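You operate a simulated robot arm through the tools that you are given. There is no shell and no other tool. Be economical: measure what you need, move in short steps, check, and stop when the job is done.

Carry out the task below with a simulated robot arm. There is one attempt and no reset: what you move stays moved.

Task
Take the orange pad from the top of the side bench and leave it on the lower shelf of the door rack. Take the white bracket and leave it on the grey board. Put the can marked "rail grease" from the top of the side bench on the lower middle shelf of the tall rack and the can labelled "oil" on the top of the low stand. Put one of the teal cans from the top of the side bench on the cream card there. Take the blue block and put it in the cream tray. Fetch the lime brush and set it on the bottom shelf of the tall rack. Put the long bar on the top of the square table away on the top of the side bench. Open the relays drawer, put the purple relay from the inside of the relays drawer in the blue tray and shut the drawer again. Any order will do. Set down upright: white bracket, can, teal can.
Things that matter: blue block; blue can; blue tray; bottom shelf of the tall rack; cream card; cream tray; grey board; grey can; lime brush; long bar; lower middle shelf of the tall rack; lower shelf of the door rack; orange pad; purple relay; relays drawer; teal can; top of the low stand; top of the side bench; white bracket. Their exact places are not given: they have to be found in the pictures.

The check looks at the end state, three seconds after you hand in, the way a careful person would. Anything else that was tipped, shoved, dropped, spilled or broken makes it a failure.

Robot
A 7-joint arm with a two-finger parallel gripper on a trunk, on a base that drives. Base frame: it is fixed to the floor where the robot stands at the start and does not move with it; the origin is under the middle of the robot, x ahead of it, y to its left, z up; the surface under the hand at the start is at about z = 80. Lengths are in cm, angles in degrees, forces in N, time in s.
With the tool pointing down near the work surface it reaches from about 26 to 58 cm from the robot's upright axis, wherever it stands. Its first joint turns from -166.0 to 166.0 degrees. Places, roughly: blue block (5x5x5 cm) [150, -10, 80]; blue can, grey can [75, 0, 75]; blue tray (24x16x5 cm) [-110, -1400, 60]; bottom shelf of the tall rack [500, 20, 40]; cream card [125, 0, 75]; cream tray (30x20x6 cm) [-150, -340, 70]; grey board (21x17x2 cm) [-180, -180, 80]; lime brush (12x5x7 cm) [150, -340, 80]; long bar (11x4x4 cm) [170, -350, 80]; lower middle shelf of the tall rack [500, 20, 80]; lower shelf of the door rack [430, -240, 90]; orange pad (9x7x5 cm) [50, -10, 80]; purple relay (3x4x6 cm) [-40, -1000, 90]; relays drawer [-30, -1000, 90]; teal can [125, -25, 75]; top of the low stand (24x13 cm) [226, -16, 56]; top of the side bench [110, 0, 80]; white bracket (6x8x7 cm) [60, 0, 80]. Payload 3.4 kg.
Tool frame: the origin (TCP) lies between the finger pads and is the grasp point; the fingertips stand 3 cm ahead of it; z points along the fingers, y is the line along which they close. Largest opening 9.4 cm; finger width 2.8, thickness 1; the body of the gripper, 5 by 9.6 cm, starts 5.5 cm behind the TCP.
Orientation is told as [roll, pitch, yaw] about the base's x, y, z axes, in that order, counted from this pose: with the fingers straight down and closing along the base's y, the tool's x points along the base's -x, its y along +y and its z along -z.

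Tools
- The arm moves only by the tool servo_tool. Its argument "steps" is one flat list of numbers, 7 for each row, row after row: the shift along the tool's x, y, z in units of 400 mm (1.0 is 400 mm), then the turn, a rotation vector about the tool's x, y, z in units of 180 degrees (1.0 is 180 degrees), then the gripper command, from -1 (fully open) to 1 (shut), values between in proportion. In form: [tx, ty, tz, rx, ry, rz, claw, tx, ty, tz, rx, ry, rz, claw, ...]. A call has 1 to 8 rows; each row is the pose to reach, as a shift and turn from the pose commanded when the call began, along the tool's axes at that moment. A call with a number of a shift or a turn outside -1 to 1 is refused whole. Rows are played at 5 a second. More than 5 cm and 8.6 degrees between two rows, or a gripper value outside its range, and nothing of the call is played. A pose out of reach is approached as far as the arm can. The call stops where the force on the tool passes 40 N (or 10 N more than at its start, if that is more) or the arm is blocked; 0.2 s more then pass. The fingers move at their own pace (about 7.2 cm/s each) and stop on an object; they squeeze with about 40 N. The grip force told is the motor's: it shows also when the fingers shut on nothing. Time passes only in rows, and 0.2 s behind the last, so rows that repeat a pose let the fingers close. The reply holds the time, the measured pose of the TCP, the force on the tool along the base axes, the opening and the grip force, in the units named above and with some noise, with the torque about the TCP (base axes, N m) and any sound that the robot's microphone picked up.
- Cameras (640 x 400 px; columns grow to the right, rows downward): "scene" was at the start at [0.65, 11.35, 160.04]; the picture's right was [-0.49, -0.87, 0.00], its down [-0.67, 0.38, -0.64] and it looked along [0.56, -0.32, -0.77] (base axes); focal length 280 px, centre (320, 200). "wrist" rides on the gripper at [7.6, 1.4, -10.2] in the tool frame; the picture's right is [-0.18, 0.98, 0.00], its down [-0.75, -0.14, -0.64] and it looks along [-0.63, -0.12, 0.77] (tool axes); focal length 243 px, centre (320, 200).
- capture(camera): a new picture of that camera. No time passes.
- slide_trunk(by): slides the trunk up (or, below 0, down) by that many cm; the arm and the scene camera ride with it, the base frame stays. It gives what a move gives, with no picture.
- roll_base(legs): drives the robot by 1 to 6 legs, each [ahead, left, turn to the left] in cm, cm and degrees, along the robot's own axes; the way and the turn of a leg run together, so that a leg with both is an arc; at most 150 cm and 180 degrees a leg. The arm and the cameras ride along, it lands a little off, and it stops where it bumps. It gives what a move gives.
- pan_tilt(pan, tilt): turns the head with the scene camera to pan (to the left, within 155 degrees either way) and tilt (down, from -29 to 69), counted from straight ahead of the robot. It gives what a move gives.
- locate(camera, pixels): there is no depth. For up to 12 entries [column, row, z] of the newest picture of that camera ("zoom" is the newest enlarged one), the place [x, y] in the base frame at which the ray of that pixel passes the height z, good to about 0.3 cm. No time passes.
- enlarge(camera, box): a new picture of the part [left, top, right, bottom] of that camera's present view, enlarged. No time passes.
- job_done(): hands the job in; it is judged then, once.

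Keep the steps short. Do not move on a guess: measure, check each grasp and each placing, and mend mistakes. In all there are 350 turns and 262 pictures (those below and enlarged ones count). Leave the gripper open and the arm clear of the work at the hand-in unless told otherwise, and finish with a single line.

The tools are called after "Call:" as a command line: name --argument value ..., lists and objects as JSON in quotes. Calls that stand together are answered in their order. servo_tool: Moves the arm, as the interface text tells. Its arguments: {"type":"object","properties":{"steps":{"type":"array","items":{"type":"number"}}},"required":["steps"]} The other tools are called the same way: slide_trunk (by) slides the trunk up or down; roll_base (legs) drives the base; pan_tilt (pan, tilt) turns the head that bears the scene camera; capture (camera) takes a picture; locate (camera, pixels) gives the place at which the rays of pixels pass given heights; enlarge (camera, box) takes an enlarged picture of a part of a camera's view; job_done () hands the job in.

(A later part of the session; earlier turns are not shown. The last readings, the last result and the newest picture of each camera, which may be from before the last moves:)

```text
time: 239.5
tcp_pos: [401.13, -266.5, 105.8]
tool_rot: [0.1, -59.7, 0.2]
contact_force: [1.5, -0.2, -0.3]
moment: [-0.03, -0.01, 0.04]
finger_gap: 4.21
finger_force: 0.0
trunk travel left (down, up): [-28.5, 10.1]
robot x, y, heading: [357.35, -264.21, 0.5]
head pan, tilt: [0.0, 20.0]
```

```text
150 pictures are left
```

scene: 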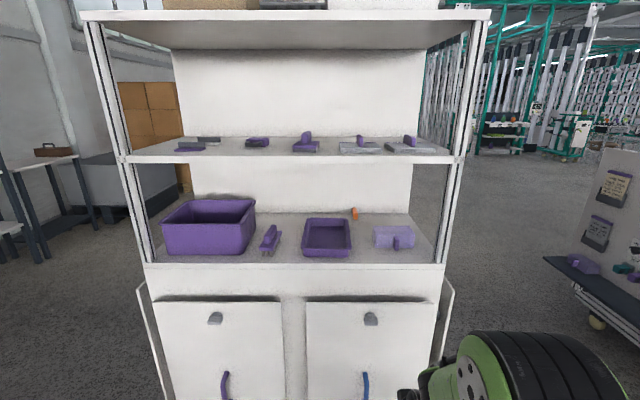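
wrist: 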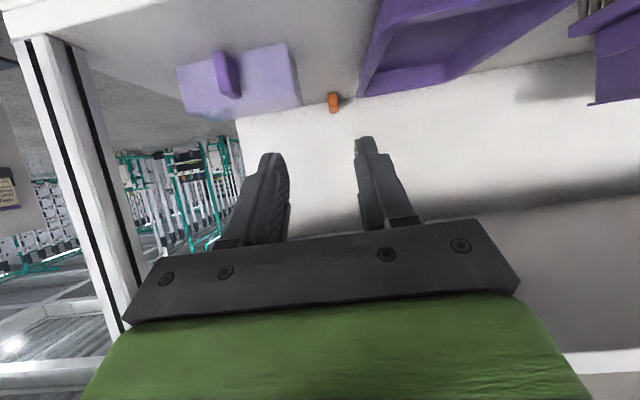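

Call:
servo_tool --steps '[-0.06, 0, 0.104, 0, 0, 0, 0.1, -0.12, 0, 0.208, 0, 0, 0, 0.1]'

Call:
enlarge --camera "wrist" --box '[270, 50, 400, 150]'

Call:
capture --camera "wrist"

```text
time: 240.1
tcp_pos: [410.38, -266.44, 105.63]
tool_rot: [0.1, -59.7, 0.2]
contact_force: [0.6, -0.4, 0.4]
moment: [0.01, 0.02, -0.03]
finger_gap: 4.23
finger_force: 0.1
trunk travel left (down, up): [-28.5, 10.1]
robot x, y, heading: [357.57, -264.2, 0.5]
head pan, tilt: [0.0, 20.0]
```

```text
4.00 times, centred on (335, 100) of wrist
```

zoom: 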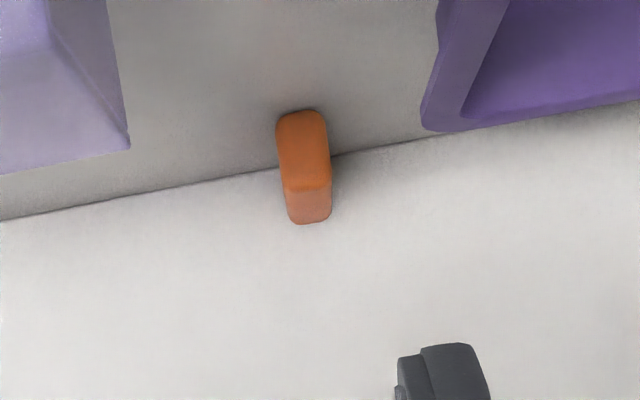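

```text
148 pictures are left
```

wrist: 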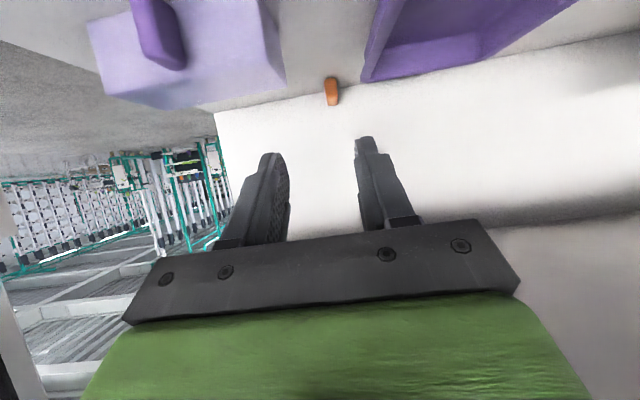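

Call:
locate --camera "wrist" --pixels '[[332, 78, 92.5], [332, 78, 94], [332, 98, 95], [332, 98, 96], [332, 105, 95], [300, 97, 92.5], [345, 88, 92.5], [327, 98, 95], [339, 97, 95]]'

```text
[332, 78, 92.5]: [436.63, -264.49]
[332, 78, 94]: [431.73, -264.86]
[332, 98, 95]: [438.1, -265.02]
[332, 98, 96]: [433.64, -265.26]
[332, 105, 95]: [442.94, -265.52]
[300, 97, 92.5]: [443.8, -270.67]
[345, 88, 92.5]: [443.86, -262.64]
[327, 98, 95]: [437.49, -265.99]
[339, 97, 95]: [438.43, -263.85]
```

The pad seems to have been squeezed out backward. Before deciding, I view it from the right side: retract and drive to about (355,-345) with the trunk low.

Call:
servo_tool --steps '[0.06, 0, -0.104, 0, 0, 0, 0.1, 0.12, 0, -0.208, 0, 0, 0, 0.1]'

Call:
roll_base --legs '[[-35, 0, 0], [0, -85, 0], [30, 0, 0]]'

Call:
slide_trunk --by -20

Call:
pan_tilt --pan 48 --tilt 22

Call:
capture --camera "scene"

```text
time: 240.7
tcp_pos: [401.02, -266.48, 105.88]
tool_rot: [0.3, -59.9, 0.2]
contact_force: [0.0, -0.2, -0.1]
moment: [0.0, -0.01, 0.02]
finger_gap: 4.21
finger_force: 0.1
trunk travel left (down, up): [-28.5, 10.1]
robot x, y, heading: [357.83, -264.42, 0.0]
head pan, tilt: [0.0, 20.0]
```

```text
time: 248.8
tcp_pos: [395.92, -353.52, 105.79]
tool_rot: [0.2, -59.7, -0.3]
contact_force: [0.9, -0.3, -0.2]
moment: [-0.01, 0.01, 0.0]
finger_gap: 4.25
finger_force: 0.1
trunk travel left (down, up): [-28.5, 10.1]
robot x, y, heading: [352.22, -350.9, -0.1]
head pan, tilt: [0.0, 20.0]
```

```text
time: 251.0
tcp_pos: [395.8, -353.55, 85.93]
tool_rot: [0.1, -59.8, -0.3]
contact_force: [0.3, 0.5, -0.6]
moment: [-0.01, 0.03, -0.01]
finger_gap: 4.22
finger_force: 0.0
trunk travel left (down, up): [-8.5, 30.1]
robot x, y, heading: [352.25, -350.81, -0.2]
head pan, tilt: [0.0, 20.0]
```

```text
time: 252.2
tcp_pos: [395.85, -353.53, 85.89]
tool_rot: [0.2, -59.8, -0.3]
contact_force: [0.4, 0.3, 0.9]
moment: [0.0, -0.02, 0.0]
finger_gap: 4.22
finger_force: 0.0
trunk travel left (down, up): [-8.5, 30.1]
robot x, y, heading: [352.01, -350.36, -0.4]
head pan, tilt: [48.0, 22.0]
```

```text
147 pictures are left
```

scene: 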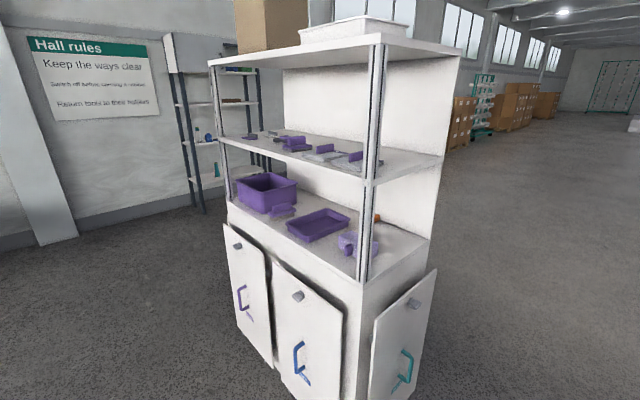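

Call:
enlarge --camera "scene" --box '[330, 190, 430, 270]'

Call:
roll_base --legs '[[35, 0, 0]]'

Call:
pan_tilt --pan 75 --tilt 25

Call:
capture --camera "scene"

```text
5.00 times, centred on (380, 230) of scene
```

zoom: 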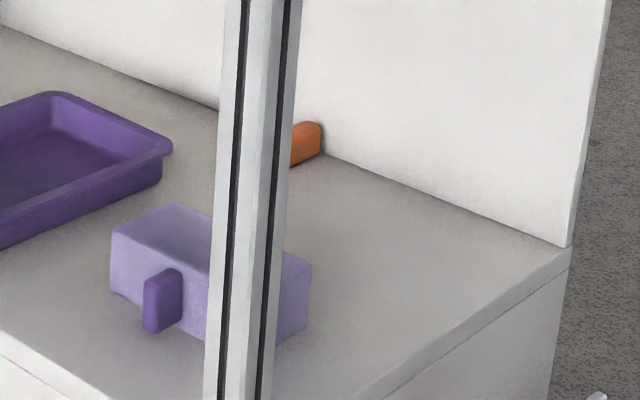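

```text
time: 254.4
tcp_pos: [430.23, -353.45, 85.88]
tool_rot: [0.2, -59.9, -0.1]
contact_force: [0.2, -1.0, 0.1]
moment: [0.01, -0.02, 0.0]
finger_gap: 4.23
finger_force: 0.2
trunk travel left (down, up): [-8.5, 30.1]
robot x, y, heading: [386.29, -350.8, -0.1]
head pan, tilt: [48.0, 22.0]
```

```text
time: 255.3
tcp_pos: [430.26, -353.31, 85.94]
tool_rot: [0.2, -59.9, 0.0]
contact_force: [0.6, -0.4, -0.1]
moment: [0.0, 0.01, -0.03]
finger_gap: 4.26
finger_force: 0.0
trunk travel left (down, up): [-8.5, 30.1]
robot x, y, heading: [386.73, -350.83, 0.2]
head pan, tilt: [75.0, 25.0]
```

```text
145 pictures are left
```

scene: 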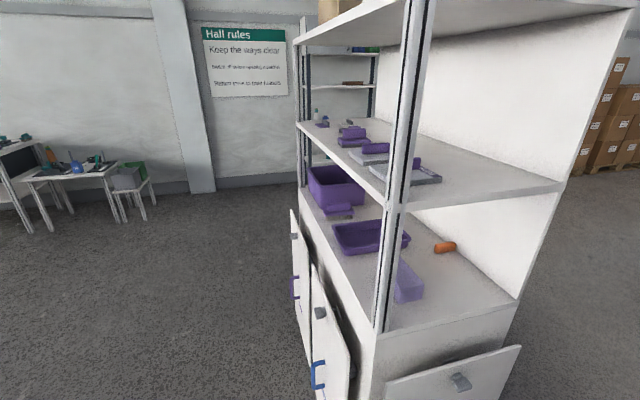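

Call:
enlarge --camera "scene" --box '[405, 225, 485, 275]'

Call:
locate --camera "scene" --pixels '[[436, 253, 92.5], [455, 249, 92.5], [456, 240, 95.3]]'

```text
8.00 times, centred on (445, 250) of scene
```

zoom: 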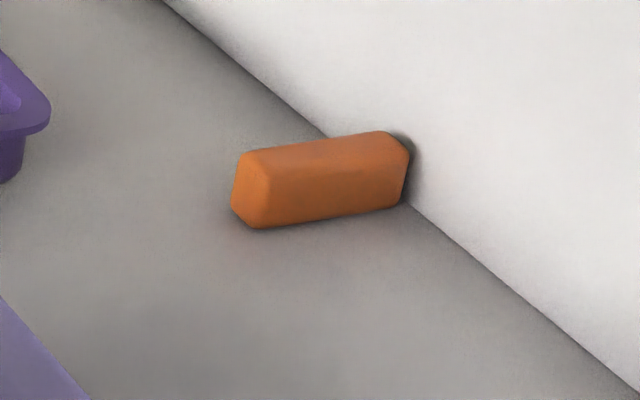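

```text
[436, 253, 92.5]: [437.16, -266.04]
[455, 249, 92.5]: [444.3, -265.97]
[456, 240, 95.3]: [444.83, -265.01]
```

The handle lies at x 437–444, y≈−265, z up to 95.3, with its base apparently sunk into the shelf. I'll go to the front again and try to grip the handle and lift it back out.

Call:
slide_trunk --by 12

Call:
roll_base --legs '[[-65, 0, 0], [0, 88, 0]]'

Call:
pan_tilt --pan 0 --tilt 25

Call:
capture --camera "scene"

```text
time: 256.8
tcp_pos: [430.22, -353.34, 98.03]
tool_rot: [0.2, -59.8, -0.1]
contact_force: [0.6, 1.0, 0.3]
moment: [0.0, 0.03, -0.01]
finger_gap: 4.24
finger_force: 0.1
trunk travel left (down, up): [-20.5, 18.1]
robot x, y, heading: [386.72, -350.9, 0.1]
head pan, tilt: [75.0, 25.0]
```

```text
time: 264.8
tcp_pos: [365.71, -264.17, 97.9]
tool_rot: [0.1, -59.8, -1.0]
contact_force: [-0.2, 0.9, 0.8]
moment: [-0.03, 0.0, -0.01]
finger_gap: 4.21
finger_force: 0.2
trunk travel left (down, up): [-20.5, 18.1]
robot x, y, heading: [321.93, -260.98, -1.2]
head pan, tilt: [75.0, 25.0]
```

```text
time: 266.2
tcp_pos: [365.81, -264.24, 97.97]
tool_rot: [0.2, -59.9, -1.1]
contact_force: [-0.5, -0.5, 0.0]
moment: [0.02, -0.04, 0.02]
finger_gap: 4.24
finger_force: 0.1
trunk travel left (down, up): [-20.5, 18.1]
robot x, y, heading: [322.01, -260.54, -1.1]
head pan, tilt: [0.0, 25.0]
```

```text
143 pictures are left
```

scene: 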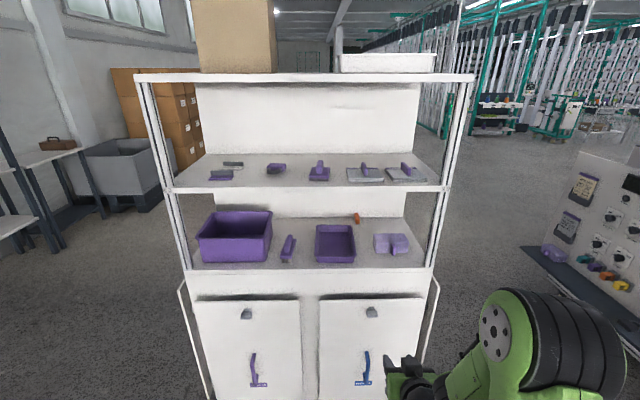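

Call:
roll_base --legs '[[30, -1.5, 1.1]]'

Call:
capture --camera "wrist"

Call:
locate --camera "wrist" --pixels '[[320, 100, 95]]'

```text
time: 268.3
tcp_pos: [396.15, -265.53, 97.85]
tool_rot: [0.2, -59.7, -0.2]
contact_force: [-0.4, -0.7, -0.9]
moment: [-0.01, 0.02, -0.02]
finger_gap: 4.24
finger_force: 0.0
trunk travel left (down, up): [-20.5, 18.1]
robot x, y, heading: [352.66, -262.62, -0.2]
head pan, tilt: [0.0, 25.0]
```

```text
142 pictures are left
```

wrist: 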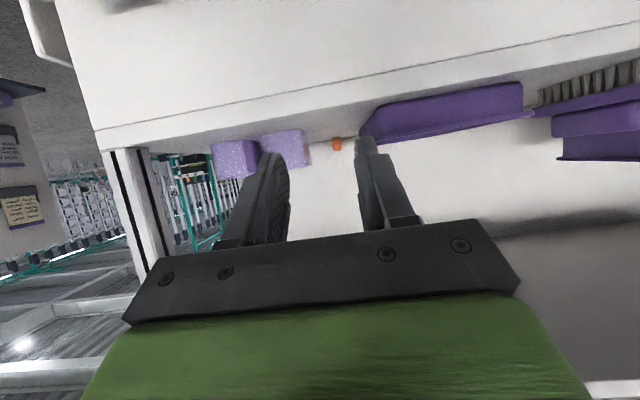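

```text
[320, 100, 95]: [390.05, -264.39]
```

Call:
servo_tool --steps '[-0.0217, 0.015, -0.0125, 0, 0, 0, 0.3]'

Call:
roll_base --legs '[[15, 0, 0]]'

Call:
capture --camera "wrist"

Call:
capture --camera "scene"

```text
time: 268.7
tcp_pos: [396.14, -264.88, 98.96]
tool_rot: [0.1, -59.7, -0.2]
contact_force: [-0.1, 0.5, 0.1]
moment: [-0.04, 0.0, 0.0]
finger_gap: 3.27
finger_force: 0.2
trunk travel left (down, up): [-20.5, 18.1]
robot x, y, heading: [352.59, -262.77, -0.3]
head pan, tilt: [0.0, 25.0]
```

```text
time: 270.1
tcp_pos: [411.44, -264.71, 98.89]
tool_rot: [0.2, -59.7, -0.1]
contact_force: [0.1, -0.5, 0.4]
moment: [0.01, 0.01, 0.0]
finger_gap: 3.28
finger_force: 0.1
trunk travel left (down, up): [-20.5, 18.1]
robot x, y, heading: [367.35, -263.37, 0.1]
head pan, tilt: [0.0, 25.0]
```

```text
141 pictures are left
```

wrist: 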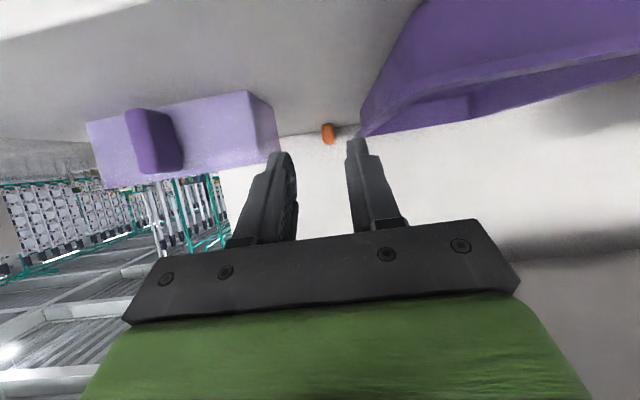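

```text
140 pictures are left
```

scene: 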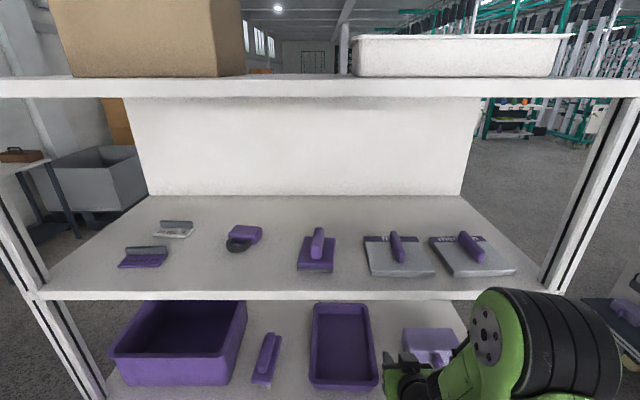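

I check the true shelf height: lower the hand in small steps here (between tray and lavender) and watch for contact.

Call:
servo_tool --steps '[0.022, 0, 0.0125, 0, 0, 0, 0.3, 0.043, 0, 0.025, 0, 0, 0, 0.3, 0.06, 0, 0.035, 0, 0, 0, 0.3]'

Call:
servo_tool --steps '[0.0087, 0, 0.005, 0, 0, 0, 0.3, 0.0173, 0, 0.01, 0, 0, 0, 0.3, 0.026, 0, 0.015, 0, 0, 0, 0.3]'

```text
time: 270.9
tcp_pos: [411.24, -264.7, 96.08]
tool_rot: [0.3, -59.8, -0.1]
contact_force: [-0.3, -0.5, -0.1]
moment: [0.0, -0.01, 0.04]
finger_gap: 3.27
finger_force: 0.1
trunk travel left (down, up): [-20.5, 18.1]
robot x, y, heading: [367.96, -262.74, 0.0]
head pan, tilt: [0.0, 25.0]
```

```text
time: 271.7
tcp_pos: [411.37, -264.78, 94.96]
tool_rot: [0.2, -59.8, -0.1]
contact_force: [0.2, -0.1, 0.4]
moment: [0.01, -0.03, 0.03]
finger_gap: 3.26
finger_force: 0.1
trunk travel left (down, up): [-20.5, 18.1]
robot x, y, heading: [367.65, -262.95, 0.1]
head pan, tilt: [0.0, 25.0]
```

Call:
servo_tool --steps '[0.0087, 0, 0.005, 0, 0, 0, 0.3, 0.0173, 0, 0.01, 0, 0, 0, 0.3]'

Call:
servo_tool --steps '[0.0087, 0, 0.005, 0, 0, 0, 0.3, 0.0173, 0, 0.01, 0, 0, 0, 0.3]'

Call:
capture --camera "wrist"

```text
time: 272.3
tcp_pos: [411.24, -264.78, 94.69]
tool_rot: [0.1, -60.7, -0.1]
contact_force: [-3.9, 1.5, 35.7]
moment: [-0.07, -0.57, 0.66]
finger_gap: 3.27
finger_force: 0.1
trunk travel left (down, up): [-20.5, 18.1]
robot x, y, heading: [367.59, -263.21, 0.1]
head pan, tilt: [0.0, 25.0]
```

```text
time: 272.6
tcp_pos: [411.26, -264.65, 94.74]
tool_rot: [0.1, -61.1, -0.1]
contact_force: [-10.9, 0.6, 16.3]
moment: [-0.08, 0.0, 0.05]
finger_gap: 3.22
finger_force: 0.0
trunk travel left (down, up): [-20.5, 18.1]
robot x, y, heading: [367.75, -262.99, 0.0]
head pan, tilt: [0.0, 25.0]
stopped in row 1: the force on the tool passed its limit at 49 N (the readings are from after the stop); the commanded pose is now the measured one
```

```text
139 pictures are left
```

wrist: 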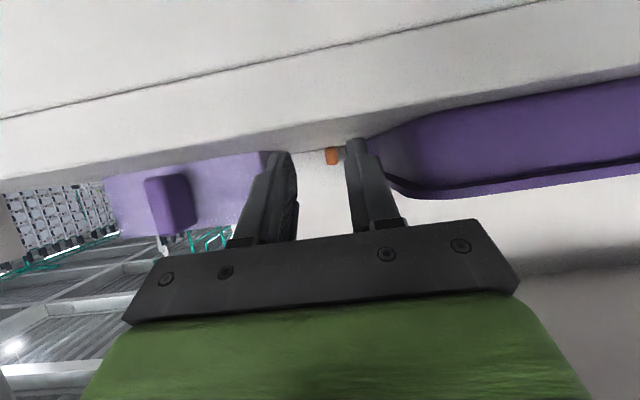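

Surface really is at z≈92. The base of the pad is thus unaccounted for. Lift, back off and look at the floor and shelf.

Call:
servo_tool --steps '[-0.0433, 0, -0.025, 0, 0, 0, 0.3, -0.13, 0, -0.075, 0, 0, 0, 0.3]'

Call:
roll_base --legs '[[-60, 0, 0]]'

Call:
pan_tilt --pan 15 --tilt 50

Call:
capture --camera "scene"

Call:
capture --camera "wrist"

```text
time: 273.2
tcp_pos: [411.16, -264.89, 100.44]
tool_rot: [0.1, -60.8, 0.0]
contact_force: [0.3, -0.1, -0.4]
moment: [-0.02, -0.02, -0.01]
finger_gap: 3.3
finger_force: 0.2
trunk travel left (down, up): [-20.5, 18.1]
robot x, y, heading: [367.52, -262.55, 0.1]
head pan, tilt: [0.0, 25.0]
```

```text
time: 276.6
tcp_pos: [352.06, -264.79, 100.49]
tool_rot: [0.1, -60.8, 0.4]
contact_force: [-0.4, 0.3, 0.0]
moment: [0.0, 0.0, -0.01]
finger_gap: 3.3
finger_force: 0.1
trunk travel left (down, up): [-20.5, 18.1]
robot x, y, heading: [307.69, -263.05, 0.3]
head pan, tilt: [0.0, 25.0]
```

```text
time: 277.5
tcp_pos: [352.12, -264.84, 100.42]
tool_rot: [0.2, -60.8, 0.4]
contact_force: [-0.4, -0.4, -0.5]
moment: [-0.02, -0.02, 0.03]
finger_gap: 3.29
finger_force: 0.1
trunk travel left (down, up): [-20.5, 18.1]
robot x, y, heading: [308.19, -263.33, 0.6]
head pan, tilt: [15.0, 50.0]
```

```text
138 pictures are left
```

scene: 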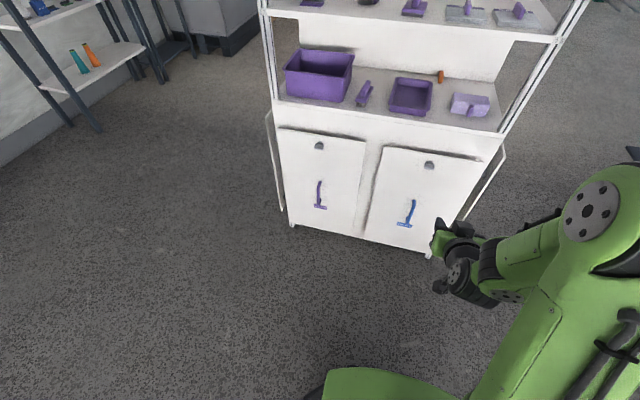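

```text
137 pictures are left
```

wrist: 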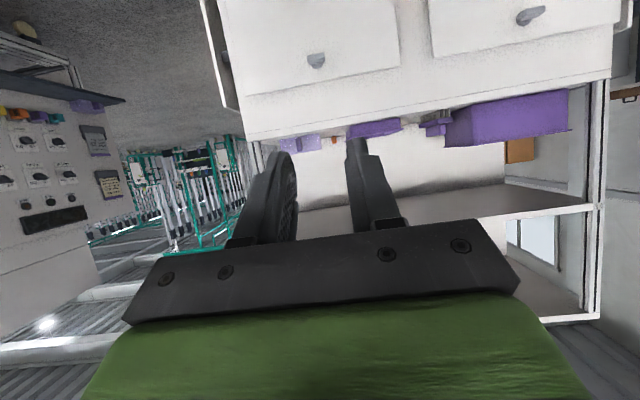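

Call:
locate --camera "scene" --pixels '[[380, 369, 20], [380, 369, 30], [330, 385, 10], [360, 366, 25], [620, 190, 110], [595, 240, 110], [440, 78, 93], [441, 72, 95]]'

Call:
enlarge --camera "scene" --box '[400, 50, 500, 120]'

```text
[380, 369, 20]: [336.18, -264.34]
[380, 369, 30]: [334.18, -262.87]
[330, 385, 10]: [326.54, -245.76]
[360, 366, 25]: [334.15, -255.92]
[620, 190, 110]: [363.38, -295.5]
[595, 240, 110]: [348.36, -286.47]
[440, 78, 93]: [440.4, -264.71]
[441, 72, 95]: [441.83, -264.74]
```

```text
5.71 times, centred on (450, 85) of scene
```

zoom: 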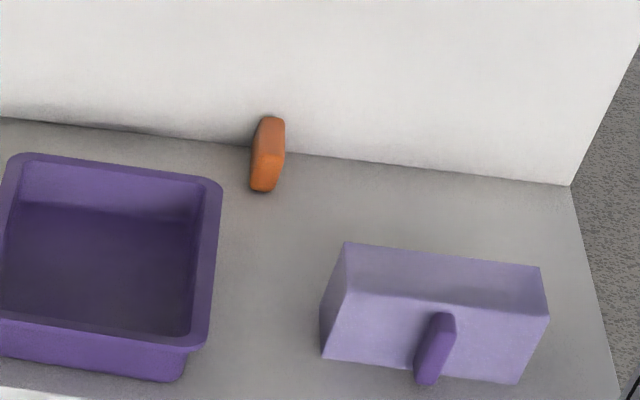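

No loose piece on the floor; the pad is on the lower shelf at its back. Retrieval from there would bring the elbow against the upper shelf, so I leave it for now. Next: the square table with the lime brush and the long bar. Back up to x≈160 and turn right 90°.

Call:
slide_trunk --by 20

Call:
roll_base --legs '[[-146, 0, 0], [0, 0, -90]]'

Call:
pan_tilt --pan 10 --tilt 40

Call:
capture --camera "scene"

```text
time: 279.5
tcp_pos: [352.26, -264.85, 118.55]
tool_rot: [0.1, -60.8, 0.5]
contact_force: [-0.1, -0.5, -0.8]
moment: [0.06, 0.0, 0.01]
finger_gap: 3.28
finger_force: 0.1
out of reach, approached as far as the arm can: row 1
trunk travel left (down, up): [-38.6, 0.0]
robot x, y, heading: [308.16, -263.1, 0.7]
head pan, tilt: [15.0, 50.0]
```

```text
time: 290.5
tcp_pos: [161.38, -307.04, 118.46]
tool_rot: [0.2, -60.8, -89.6]
contact_force: [0.9, -0.2, -0.7]
moment: [-0.02, 0.02, -0.04]
finger_gap: 3.27
finger_force: 0.1
trunk travel left (down, up): [-38.6, 0.0]
robot x, y, heading: [163.56, -263.35, -89.5]
head pan, tilt: [15.0, 50.0]
```

```text
time: 291.2
tcp_pos: [161.43, -307.09, 118.47]
tool_rot: [0.1, -60.8, -89.6]
contact_force: [-0.6, 0.0, -0.4]
moment: [0.0, -0.03, 0.0]
finger_gap: 3.28
finger_force: 0.1
trunk travel left (down, up): [-38.6, 0.0]
robot x, y, heading: [163.32, -263.17, -89.4]
head pan, tilt: [10.0, 40.0]
```

```text
135 pictures are left
```

scene: 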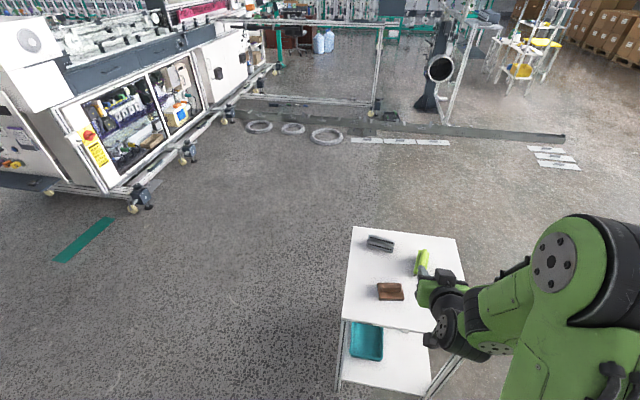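

Call:
enlarge --camera "scene" --box '[330, 215, 480, 325]'

Call:
locate --camera "scene" --pixels '[[353, 227, 80], [455, 238, 80], [345, 318, 80], [380, 243, 81], [390, 292, 81], [420, 262, 82], [470, 325, 80]]'

```text
3.64 times, centred on (405, 270) of scene
```

zoom: 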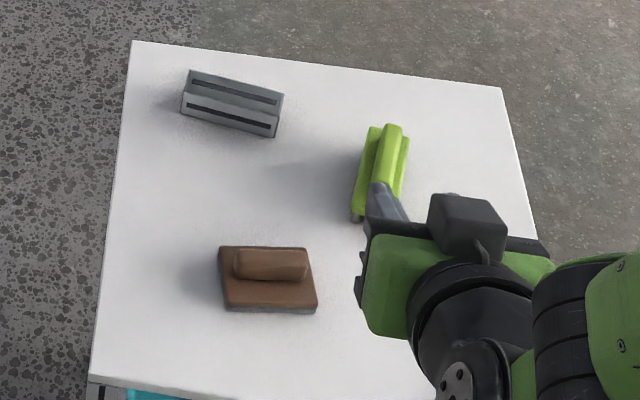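

```text
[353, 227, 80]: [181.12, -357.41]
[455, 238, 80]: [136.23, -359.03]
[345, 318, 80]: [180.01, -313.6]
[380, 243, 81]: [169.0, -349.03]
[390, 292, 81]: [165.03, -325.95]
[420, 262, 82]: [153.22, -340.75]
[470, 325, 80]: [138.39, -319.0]
```

The long bar is the grey slotted block at (169,-349); the lime brush lies at (153,-341) along y. I reduce tilt to ~40°, and shift right 8 to face the brush.

Call:
servo_tool --steps '[0, 0, 0, 0, 0.04, 0, -0.3, 0, 0, 0, 0, 0.08, 0, -0.3, 0, 0, 0, 0, 0.115, 0, -0.3]'

Call:
slide_trunk --by -10

Call:
roll_base --legs '[[0, -8, -0.6]]'

Call:
capture --camera "wrist"

```text
time: 292.0
tcp_pos: [161.4, -307.18, 118.5]
tool_rot: [0.0, -40.0, -89.5]
contact_force: [0.3, 0.5, -0.2]
moment: [0.0, 0.01, 0.01]
finger_gap: 6.13
finger_force: 0.1
trunk travel left (down, up): [-38.6, 0.0]
robot x, y, heading: [163.22, -263.16, -89.4]
head pan, tilt: [10.0, 40.0]
```

```text
time: 293.3
tcp_pos: [161.5, -307.02, 108.4]
tool_rot: [0.1, -40.1, -89.4]
contact_force: [-0.1, 0.2, 0.1]
moment: [-0.02, 0.01, 0.01]
finger_gap: 6.11
finger_force: 0.0
trunk travel left (down, up): [-28.6, 10.0]
robot x, y, heading: [162.97, -263.24, -89.8]
head pan, tilt: [10.0, 40.0]
```

```text
time: 294.4
tcp_pos: [152.93, -307.0, 108.38]
tool_rot: [0.2, -40.2, -90.1]
contact_force: [-0.5, -0.5, 0.0]
moment: [0.01, -0.01, 0.03]
finger_gap: 6.12
finger_force: 0.2
trunk travel left (down, up): [-28.6, 10.0]
robot x, y, heading: [155.42, -263.17, -90.2]
head pan, tilt: [10.0, 40.0]
```

```text
133 pictures are left
```

wrist: 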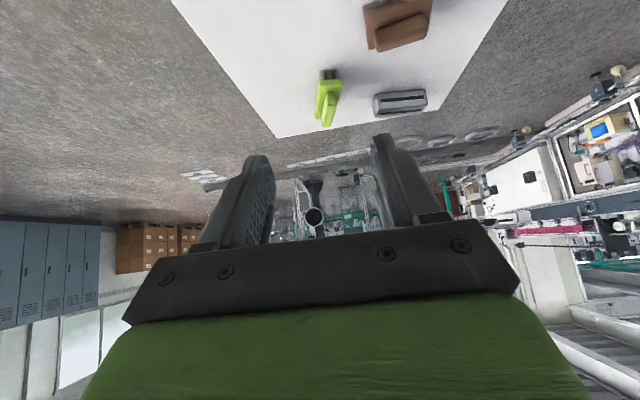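

Call:
roll_base --legs '[[16, 0, 0.2]]'

Call:
capture --camera "wrist"

Call:
enlarge --camera "wrist" --box '[260, 30, 460, 160]'

```text
time: 295.8
tcp_pos: [152.99, -323.47, 108.42]
tool_rot: [0.1, -40.0, -90.1]
contact_force: [-0.5, 0.2, -0.9]
moment: [-0.02, -0.03, 0.01]
finger_gap: 6.11
finger_force: 0.0
trunk travel left (down, up): [-28.6, 10.0]
robot x, y, heading: [154.89, -279.11, -89.9]
head pan, tilt: [10.0, 40.0]
```

```text
132 pictures are left
```

wrist: 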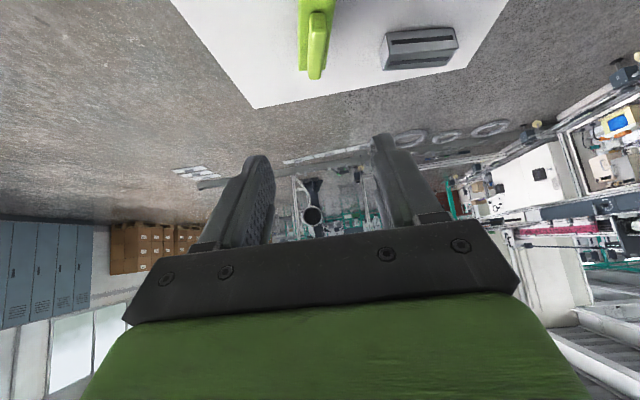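

```text
3.08 times, centred on (360, 95) of wrist
```

zoom: 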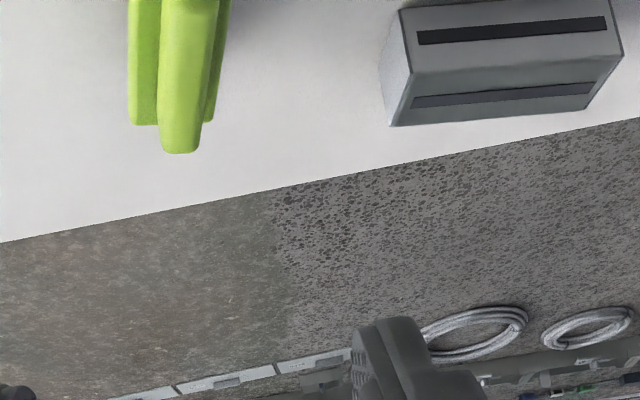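

Call:
servo_tool --steps '[0.08, 0, -0.067, 0, 0.04, 0, -0.3, 0.16, 0, -0.134, 0, 0.055, 0, -0.3]'

Call:
capture --camera "wrist"

Call:
enlarge --camera "wrist" --box '[240, 0, 440, 130]'

```text
time: 296.4
tcp_pos: [152.86, -314.78, 108.2]
tool_rot: [0.0, -30.3, -90.1]
contact_force: [-0.7, 0.9, 0.1]
moment: [-0.01, 0.01, 0.02]
finger_gap: 6.11
finger_force: 0.0
trunk travel left (down, up): [-28.6, 10.0]
robot x, y, heading: [155.25, -279.46, -90.1]
head pan, tilt: [10.0, 40.0]
```

```text
130 pictures are left
```

wrist: 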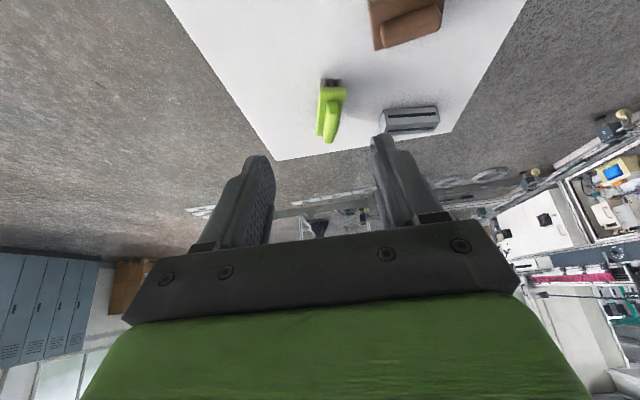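

```text
3.08 times, centred on (340, 65) of wrist
```

zoom: 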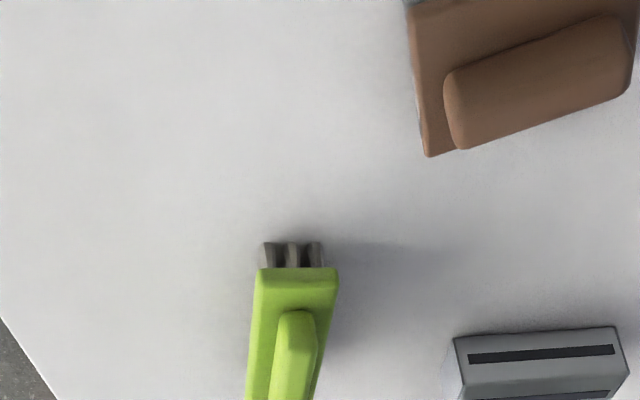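

Call:
locate --camera "wrist" --pixels '[[321, 88, 84], [346, 88, 84], [317, 134, 84], [337, 130, 84], [326, 78, 80], [341, 80, 80], [329, 103, 86], [342, 102, 86], [324, 140, 86], [334, 140, 86], [380, 118, 84], [438, 108, 84]]'

```text
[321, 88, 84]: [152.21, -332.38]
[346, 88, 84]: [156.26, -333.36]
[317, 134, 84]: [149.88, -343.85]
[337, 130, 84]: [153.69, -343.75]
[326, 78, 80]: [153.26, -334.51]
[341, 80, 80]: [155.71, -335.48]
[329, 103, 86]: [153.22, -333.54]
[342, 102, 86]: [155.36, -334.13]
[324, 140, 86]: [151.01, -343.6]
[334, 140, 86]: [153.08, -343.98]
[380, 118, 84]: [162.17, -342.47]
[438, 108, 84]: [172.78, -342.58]
```

The brush axis is turned ~12° (from (154.2,-333) to (151.8,-344)); width ≈4. I shift left 12 and turn the base −12° to line up.

Call:
roll_base --legs '[[1, 12, 0], [0, 0, -12]]'

Call:
capture --camera "wrist"

Call:
enlarge --camera "wrist" --box '[240, 40, 440, 170]'

```text
time: 298.4
tcp_pos: [157.68, -314.62, 108.22]
tool_rot: [0.1, -30.2, -101.8]
contact_force: [0.4, 0.2, -0.1]
moment: [0.01, 0.0, -0.04]
finger_gap: 6.11
finger_force: 0.2
trunk travel left (down, up): [-28.6, 10.0]
robot x, y, heading: [167.18, -280.51, -101.8]
head pan, tilt: [10.0, 40.0]
```

```text
128 pictures are left
```

wrist: 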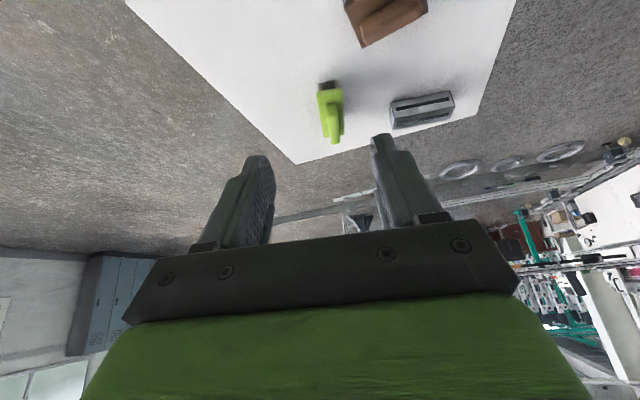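

```text
3.08 times, centred on (340, 105) of wrist
```

zoom: 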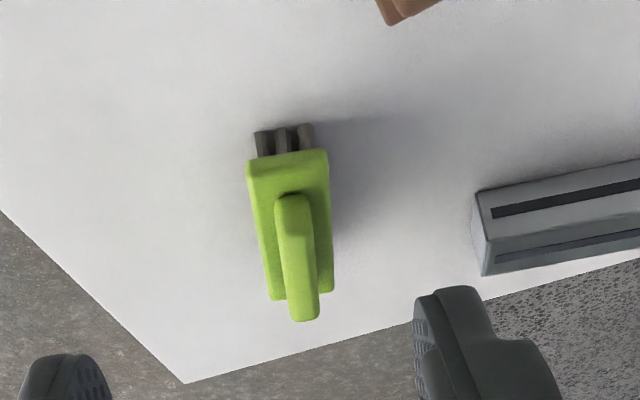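

Call:
locate --camera "zoom" --pixels '[[248, 165, 85], [328, 152, 85], [272, 298, 85], [333, 292, 85], [254, 150, 80], [312, 140, 80], [275, 200, 87], [312, 200, 87], [288, 318, 86], [318, 316, 86], [300, 260, 87]]'

```text
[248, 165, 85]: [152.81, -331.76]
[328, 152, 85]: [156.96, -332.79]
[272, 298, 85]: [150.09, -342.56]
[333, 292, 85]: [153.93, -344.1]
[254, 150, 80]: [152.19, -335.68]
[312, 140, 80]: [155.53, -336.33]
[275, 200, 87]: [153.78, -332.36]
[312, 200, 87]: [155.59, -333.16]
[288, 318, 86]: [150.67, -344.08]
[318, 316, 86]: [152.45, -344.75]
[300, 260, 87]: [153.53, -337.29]
```

Brush centre ≈(153.3,-339), plate top ≈z 84, plate width ≈4.2. I'll grip the plate with a 30° tilt; approach first to 85%.

Call:
servo_tool --steps '[-0.028, 0.003, 0.098, 0, 0, 0, -0.3, -0.056, 0.006, 0.196, 0, 0, 0, -0.3, -0.084, 0.009, 0.294, 0, 0, 0, -0.3, -0.112, 0.012, 0.392, 0, 0, 0, -0.3, -0.14, 0.015, 0.49, 0, 0, 0, -0.3, -0.168, 0.018, 0.588, 0, 0, 0, -0.3, -0.19, 0.018, 0.667, 0, 0, 0, -0.3]'

Call:
capture --camera "wrist"

```text
time: 300.0
tcp_pos: [154.21, -334.2, 89.23]
tool_rot: [0.0, -30.1, -101.7]
contact_force: [-1.2, 0.6, 0.3]
moment: [0.02, 0.02, 0.02]
finger_gap: 6.13
finger_force: 0.1
trunk travel left (down, up): [-28.6, 10.0]
robot x, y, heading: [166.85, -280.52, -102.0]
head pan, tilt: [10.0, 40.0]
```

```text
126 pictures are left
```

wrist: 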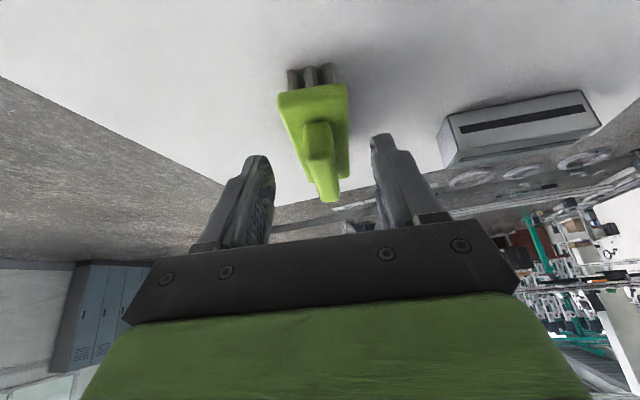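

Call:
servo_tool --steps '[-0.017, 0, 0.059, 0, 0, 0, -0.3, -0.034, 0, 0.118, 0, 0, 0, -0.3, -0.034, 0, 0.118, 0, 0, 0, -0.3]'

Call:
capture --camera "wrist"

```text
time: 300.8
tcp_pos: [153.86, -337.72, 85.87]
tool_rot: [0.1, -30.3, -101.7]
contact_force: [-0.1, -0.7, 0.2]
moment: [0.0, 0.01, -0.01]
finger_gap: 6.09
finger_force: 0.0
trunk travel left (down, up): [-28.6, 10.0]
robot x, y, heading: [167.11, -280.56, -101.7]
head pan, tilt: [10.0, 40.0]
```

```text
125 pictures are left
```

wrist: 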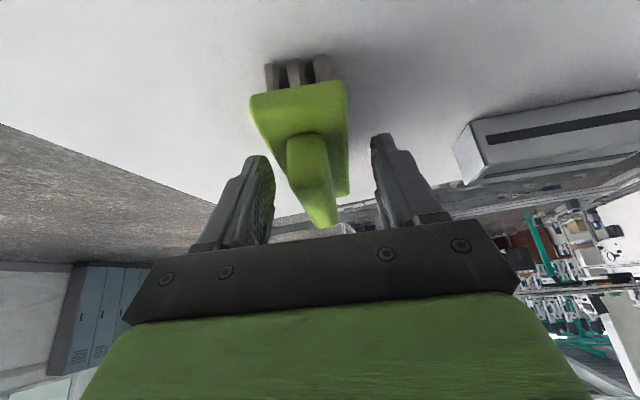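

Call:
servo_tool --steps '[0.006, 0, 0.01, 0, 0, 0, -0.3, 0.006, 0, 0.01, 0, 0, 0, 0.2, 0.006, 0, 0.01, 0, 0, 0, 1, 0.006, 0, 0.01, 0, 0, 0, 1, 0.006, 0, 0.01, 0, 0, 0, 1]'

Call:
servo_tool --steps '[-0.025, 0, -0.0433, 0, 0, 0, 1, -0.075, 0, -0.13, 0, 0, 0, 1, -0.125, 0, -0.2165, 0, 0, 0, 1, -0.175, 0, -0.303, 0, 0, 0, 1, -0.225, 0, -0.39, 0, 0, 0, 1]'

Call:
capture --camera "wrist"

```text
time: 302.0
tcp_pos: [153.83, -337.87, 85.39]
tool_rot: [0.2, -30.2, -101.9]
contact_force: [-0.3, 0.9, 0.2]
moment: [-0.02, 0.02, -0.01]
finger_gap: 4.43
finger_force: 40.0
trunk travel left (down, up): [-28.6, 10.0]
robot x, y, heading: [167.14, -280.46, -101.6]
head pan, tilt: [10.0, 40.0]
```

```text
time: 303.2
tcp_pos: [153.72, -337.74, 103.03]
tool_rot: [-0.1, -30.1, -101.8]
contact_force: [-0.4, -0.6, -0.1]
moment: [0.03, 0.0, 0.0]
finger_gap: 4.45
finger_force: 40.0
trunk travel left (down, up): [-28.6, 10.0]
robot x, y, heading: [167.3, -280.4, -101.7]
head pan, tilt: [10.0, 40.0]
```

```text
124 pictures are left
```

wrist: 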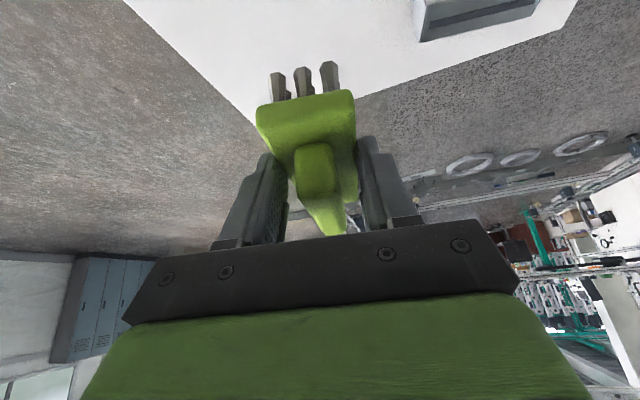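

Brush held. Route to the tall rack: back 25, turn to heading 30, 310 cm, then along to x≈525, then face the rack.

Call:
roll_base --legs '[[-25, 0, 0], [0, 0, 132], [150, 0, 0], [150, 0, 0]]'

Call:
pan_tilt --pan 30 --tilt 35

Call:
capture --camera "scene"

```text
time: 324.1
tcp_pos: [485.39, -97.23, 103.03]
tool_rot: [0.2, -30.1, 26.9]
contact_force: [0.0, -0.7, -1.9]
moment: [-0.02, 0.06, -0.03]
finger_gap: 4.43
finger_force: 40.3
trunk travel left (down, up): [-28.6, 10.0]
robot x, y, heading: [432.25, -122.76, 26.8]
head pan, tilt: [10.0, 40.0]
```

```text
time: 324.9
tcp_pos: [485.4, -97.32, 103.18]
tool_rot: [0.1, -30.0, 27.0]
contact_force: [0.3, -0.1, -1.2]
moment: [-0.02, 0.01, -0.02]
finger_gap: 4.42
finger_force: 40.3
trunk travel left (down, up): [-28.6, 10.0]
robot x, y, heading: [432.75, -122.41, 27.0]
head pan, tilt: [30.0, 35.0]
```

```text
123 pictures are left
```

scene: 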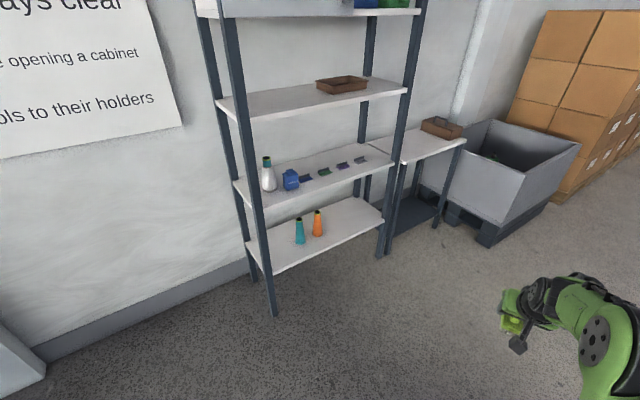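

Call:
roll_base --legs '[[94, -18, 0], [0, 0, 63]]'

Call:
slide_trunk --by -28

Call:
pan_tilt --pan 20 --tilt 40

Call:
capture --camera "scene"

Call:
capture --camera "wrist"

```text
time: 332.6
tcp_pos: [527.13, -39.51, 103.01]
tool_rot: [0.0, -30.1, 87.7]
contact_force: [0.2, 1.1, -1.0]
moment: [-0.04, 0.0, 0.02]
finger_gap: 4.42
finger_force: 39.7
trunk travel left (down, up): [-28.6, 10.0]
robot x, y, heading: [523.2, -98.42, 87.4]
head pan, tilt: [30.0, 35.0]
```

```text
time: 335.4
tcp_pos: [527.17, -39.49, 75.18]
tool_rot: [0.0, -30.2, 87.6]
contact_force: [0.2, 0.4, -2.1]
moment: [0.0, -0.01, -0.01]
finger_gap: 4.43
finger_force: 40.1
trunk travel left (down, up): [-0.6, 38.0]
robot x, y, heading: [522.98, -98.15, 87.6]
head pan, tilt: [30.0, 35.0]
```

```text
time: 336.1
tcp_pos: [527.18, -39.44, 75.14]
tool_rot: [0.0, -30.1, 87.6]
contact_force: [-0.6, 0.2, -0.9]
moment: [0.0, 0.01, 0.01]
finger_gap: 4.43
finger_force: 40.0
trunk travel left (down, up): [-0.6, 38.0]
robot x, y, heading: [523.39, -98.26, 87.5]
head pan, tilt: [20.0, 40.0]
```

```text
122 pictures are left
```

scene: 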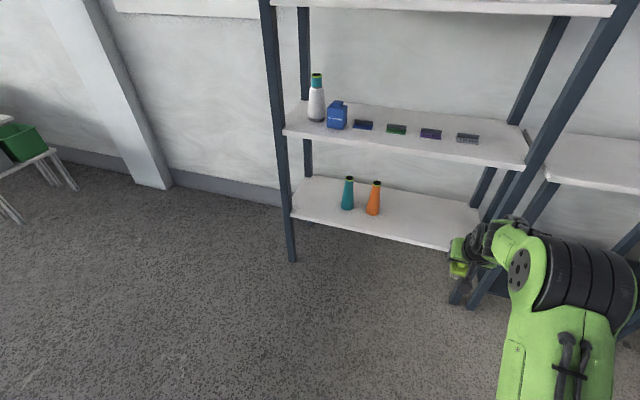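

```text
121 pictures are left
```

wrist: 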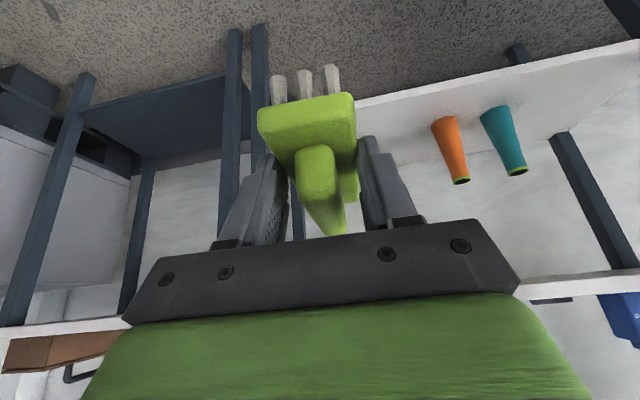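

Call:
locate --camera "scene" --pixels '[[291, 211, 38], [440, 246, 38], [347, 207, 38], [373, 213, 38], [480, 214, 38], [284, 132, 85], [528, 166, 85], [470, 238, 38]]'

```text
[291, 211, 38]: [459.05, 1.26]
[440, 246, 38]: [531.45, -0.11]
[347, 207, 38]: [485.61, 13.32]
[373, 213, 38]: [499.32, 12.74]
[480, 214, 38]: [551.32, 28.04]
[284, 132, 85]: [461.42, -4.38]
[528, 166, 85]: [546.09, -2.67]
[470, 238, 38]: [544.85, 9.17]
```

Lower the hand 22 cm outside the rack, then drive in 40 with 8 left.

Call:
servo_tool --steps '[0.055, 0, 0.095, 0, 0, 0, 1, 0.11, 0, 0.19, 0, 0, 0, 1, 0.165, 0, 0.286, 0, 0, 0, 1, 0.22, 0, 0.381, 0, 0, 0, 1, 0.275, 0, 0.476, 0, 0, 0, 1]'

Call:
roll_base --legs '[[40, 8, 0]]'

Call:
capture --camera "wrist"

Call:
capture --camera "scene"

```text
time: 337.3
tcp_pos: [527.06, -39.15, 53.18]
tool_rot: [0.0, -30.2, 87.6]
contact_force: [-0.5, -0.7, -1.3]
moment: [-0.02, 0.01, 0.0]
finger_gap: 4.43
finger_force: 40.4
trunk travel left (down, up): [-0.6, 38.0]
robot x, y, heading: [523.57, -98.36, 87.7]
head pan, tilt: [20.0, 40.0]
```

```text
time: 339.8
tcp_pos: [520.7, 0.57, 53.07]
tool_rot: [0.1, -30.1, 87.7]
contact_force: [0.5, 0.8, -0.4]
moment: [-0.04, 0.0, 0.0]
finger_gap: 4.39
finger_force: 39.7
trunk travel left (down, up): [-0.6, 38.0]
robot x, y, heading: [517.06, -58.48, 87.4]
head pan, tilt: [20.0, 40.0]
```

```text
120 pictures are left
```

wrist: 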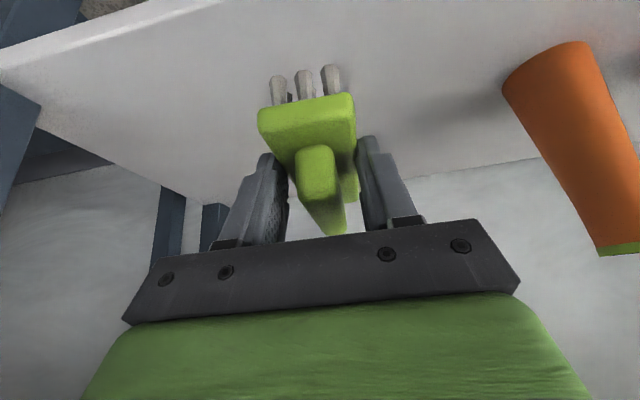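

```text
119 pictures are left
```

scene: 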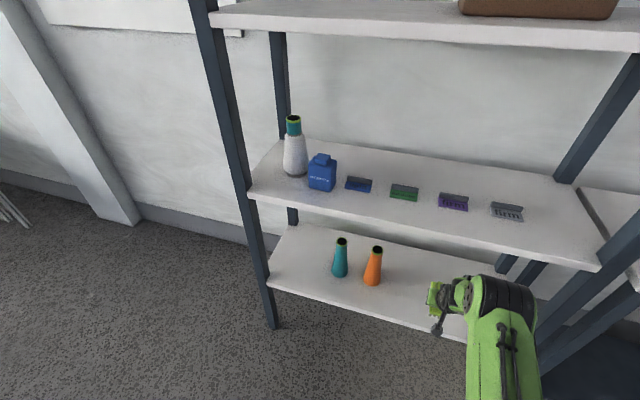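

Call:
roll_base --legs '[[7.5, 0, 0]]'

Call:
servo_tool --steps '[0.04, 0, 0.069, 0, 0, 0, 1, 0.075, 0, 0.13, 0, 0, 0, 1]'

Call:
servo_tool --steps '[0.00625, 0, 0.0108, 0, 0, 0, 1, 0.0125, 0, 0.0217, 0, 0, 0, 1]'

```text
time: 340.9
tcp_pos: [521.04, 8.33, 53.09]
tool_rot: [0.0, -30.1, 87.6]
contact_force: [-0.5, 0.5, -0.7]
moment: [-0.07, 0.01, 0.01]
finger_gap: 4.43
finger_force: 40.3
trunk travel left (down, up): [-0.6, 38.0]
robot x, y, heading: [517.55, -50.57, 87.6]
head pan, tilt: [20.0, 40.0]
```

```text
time: 341.5
tcp_pos: [521.2, 8.07, 47.01]
tool_rot: [0.0, -30.2, 87.6]
contact_force: [0.3, -0.8, -1.0]
moment: [-0.06, 0.01, 0.0]
finger_gap: 4.42
finger_force: 39.9
trunk travel left (down, up): [-0.6, 38.0]
robot x, y, heading: [517.03, -50.77, 87.3]
head pan, tilt: [20.0, 40.0]
```

```text
time: 342.1
tcp_pos: [521.05, 8.24, 46.0]
tool_rot: [0.1, -30.1, 87.5]
contact_force: [-0.8, 0.1, -0.9]
moment: [-0.03, -0.01, 0.02]
finger_gap: 4.42
finger_force: 40.0
trunk travel left (down, up): [-0.6, 38.0]
robot x, y, heading: [517.53, -50.99, 87.7]
head pan, tilt: [20.0, 40.0]
```

Call:
servo_tool --steps '[0.005, 0, 0.0087, 0, 0, 0, 1, 0.01, 0, 0.0173, 0, 0, 0, 1]'

Call:
servo_tool --steps '[0.004, 0, 0.007, 0, 0, 0, 1, 0.008, 0, 0.014, 0, 0, 0, 1]'

Call:
capture --camera "wrist"

```text
time: 342.7
tcp_pos: [521.11, 8.25, 45.4]
tool_rot: [0.0, -30.2, 87.5]
contact_force: [0.5, 0.4, 2.0]
moment: [0.2, -0.05, -0.03]
finger_gap: 4.43
finger_force: 40.1
trunk travel left (down, up): [-0.6, 38.0]
robot x, y, heading: [517.05, -50.76, 87.4]
head pan, tilt: [20.0, 40.0]
```

```text
time: 343.3
tcp_pos: [521.07, 8.41, 45.17]
tool_rot: [0.1, -30.7, 87.5]
contact_force: [-2.0, -5.1, 30.0]
moment: [0.12, 0.05, 0.04]
finger_gap: 4.44
finger_force: 40.2
trunk travel left (down, up): [-0.6, 38.0]
robot x, y, heading: [517.52, -51.08, 87.5]
head pan, tilt: [20.0, 40.0]
```

```text
118 pictures are left
```

wrist: 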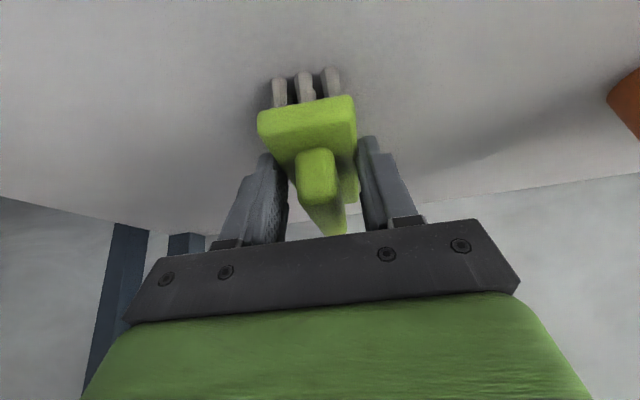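

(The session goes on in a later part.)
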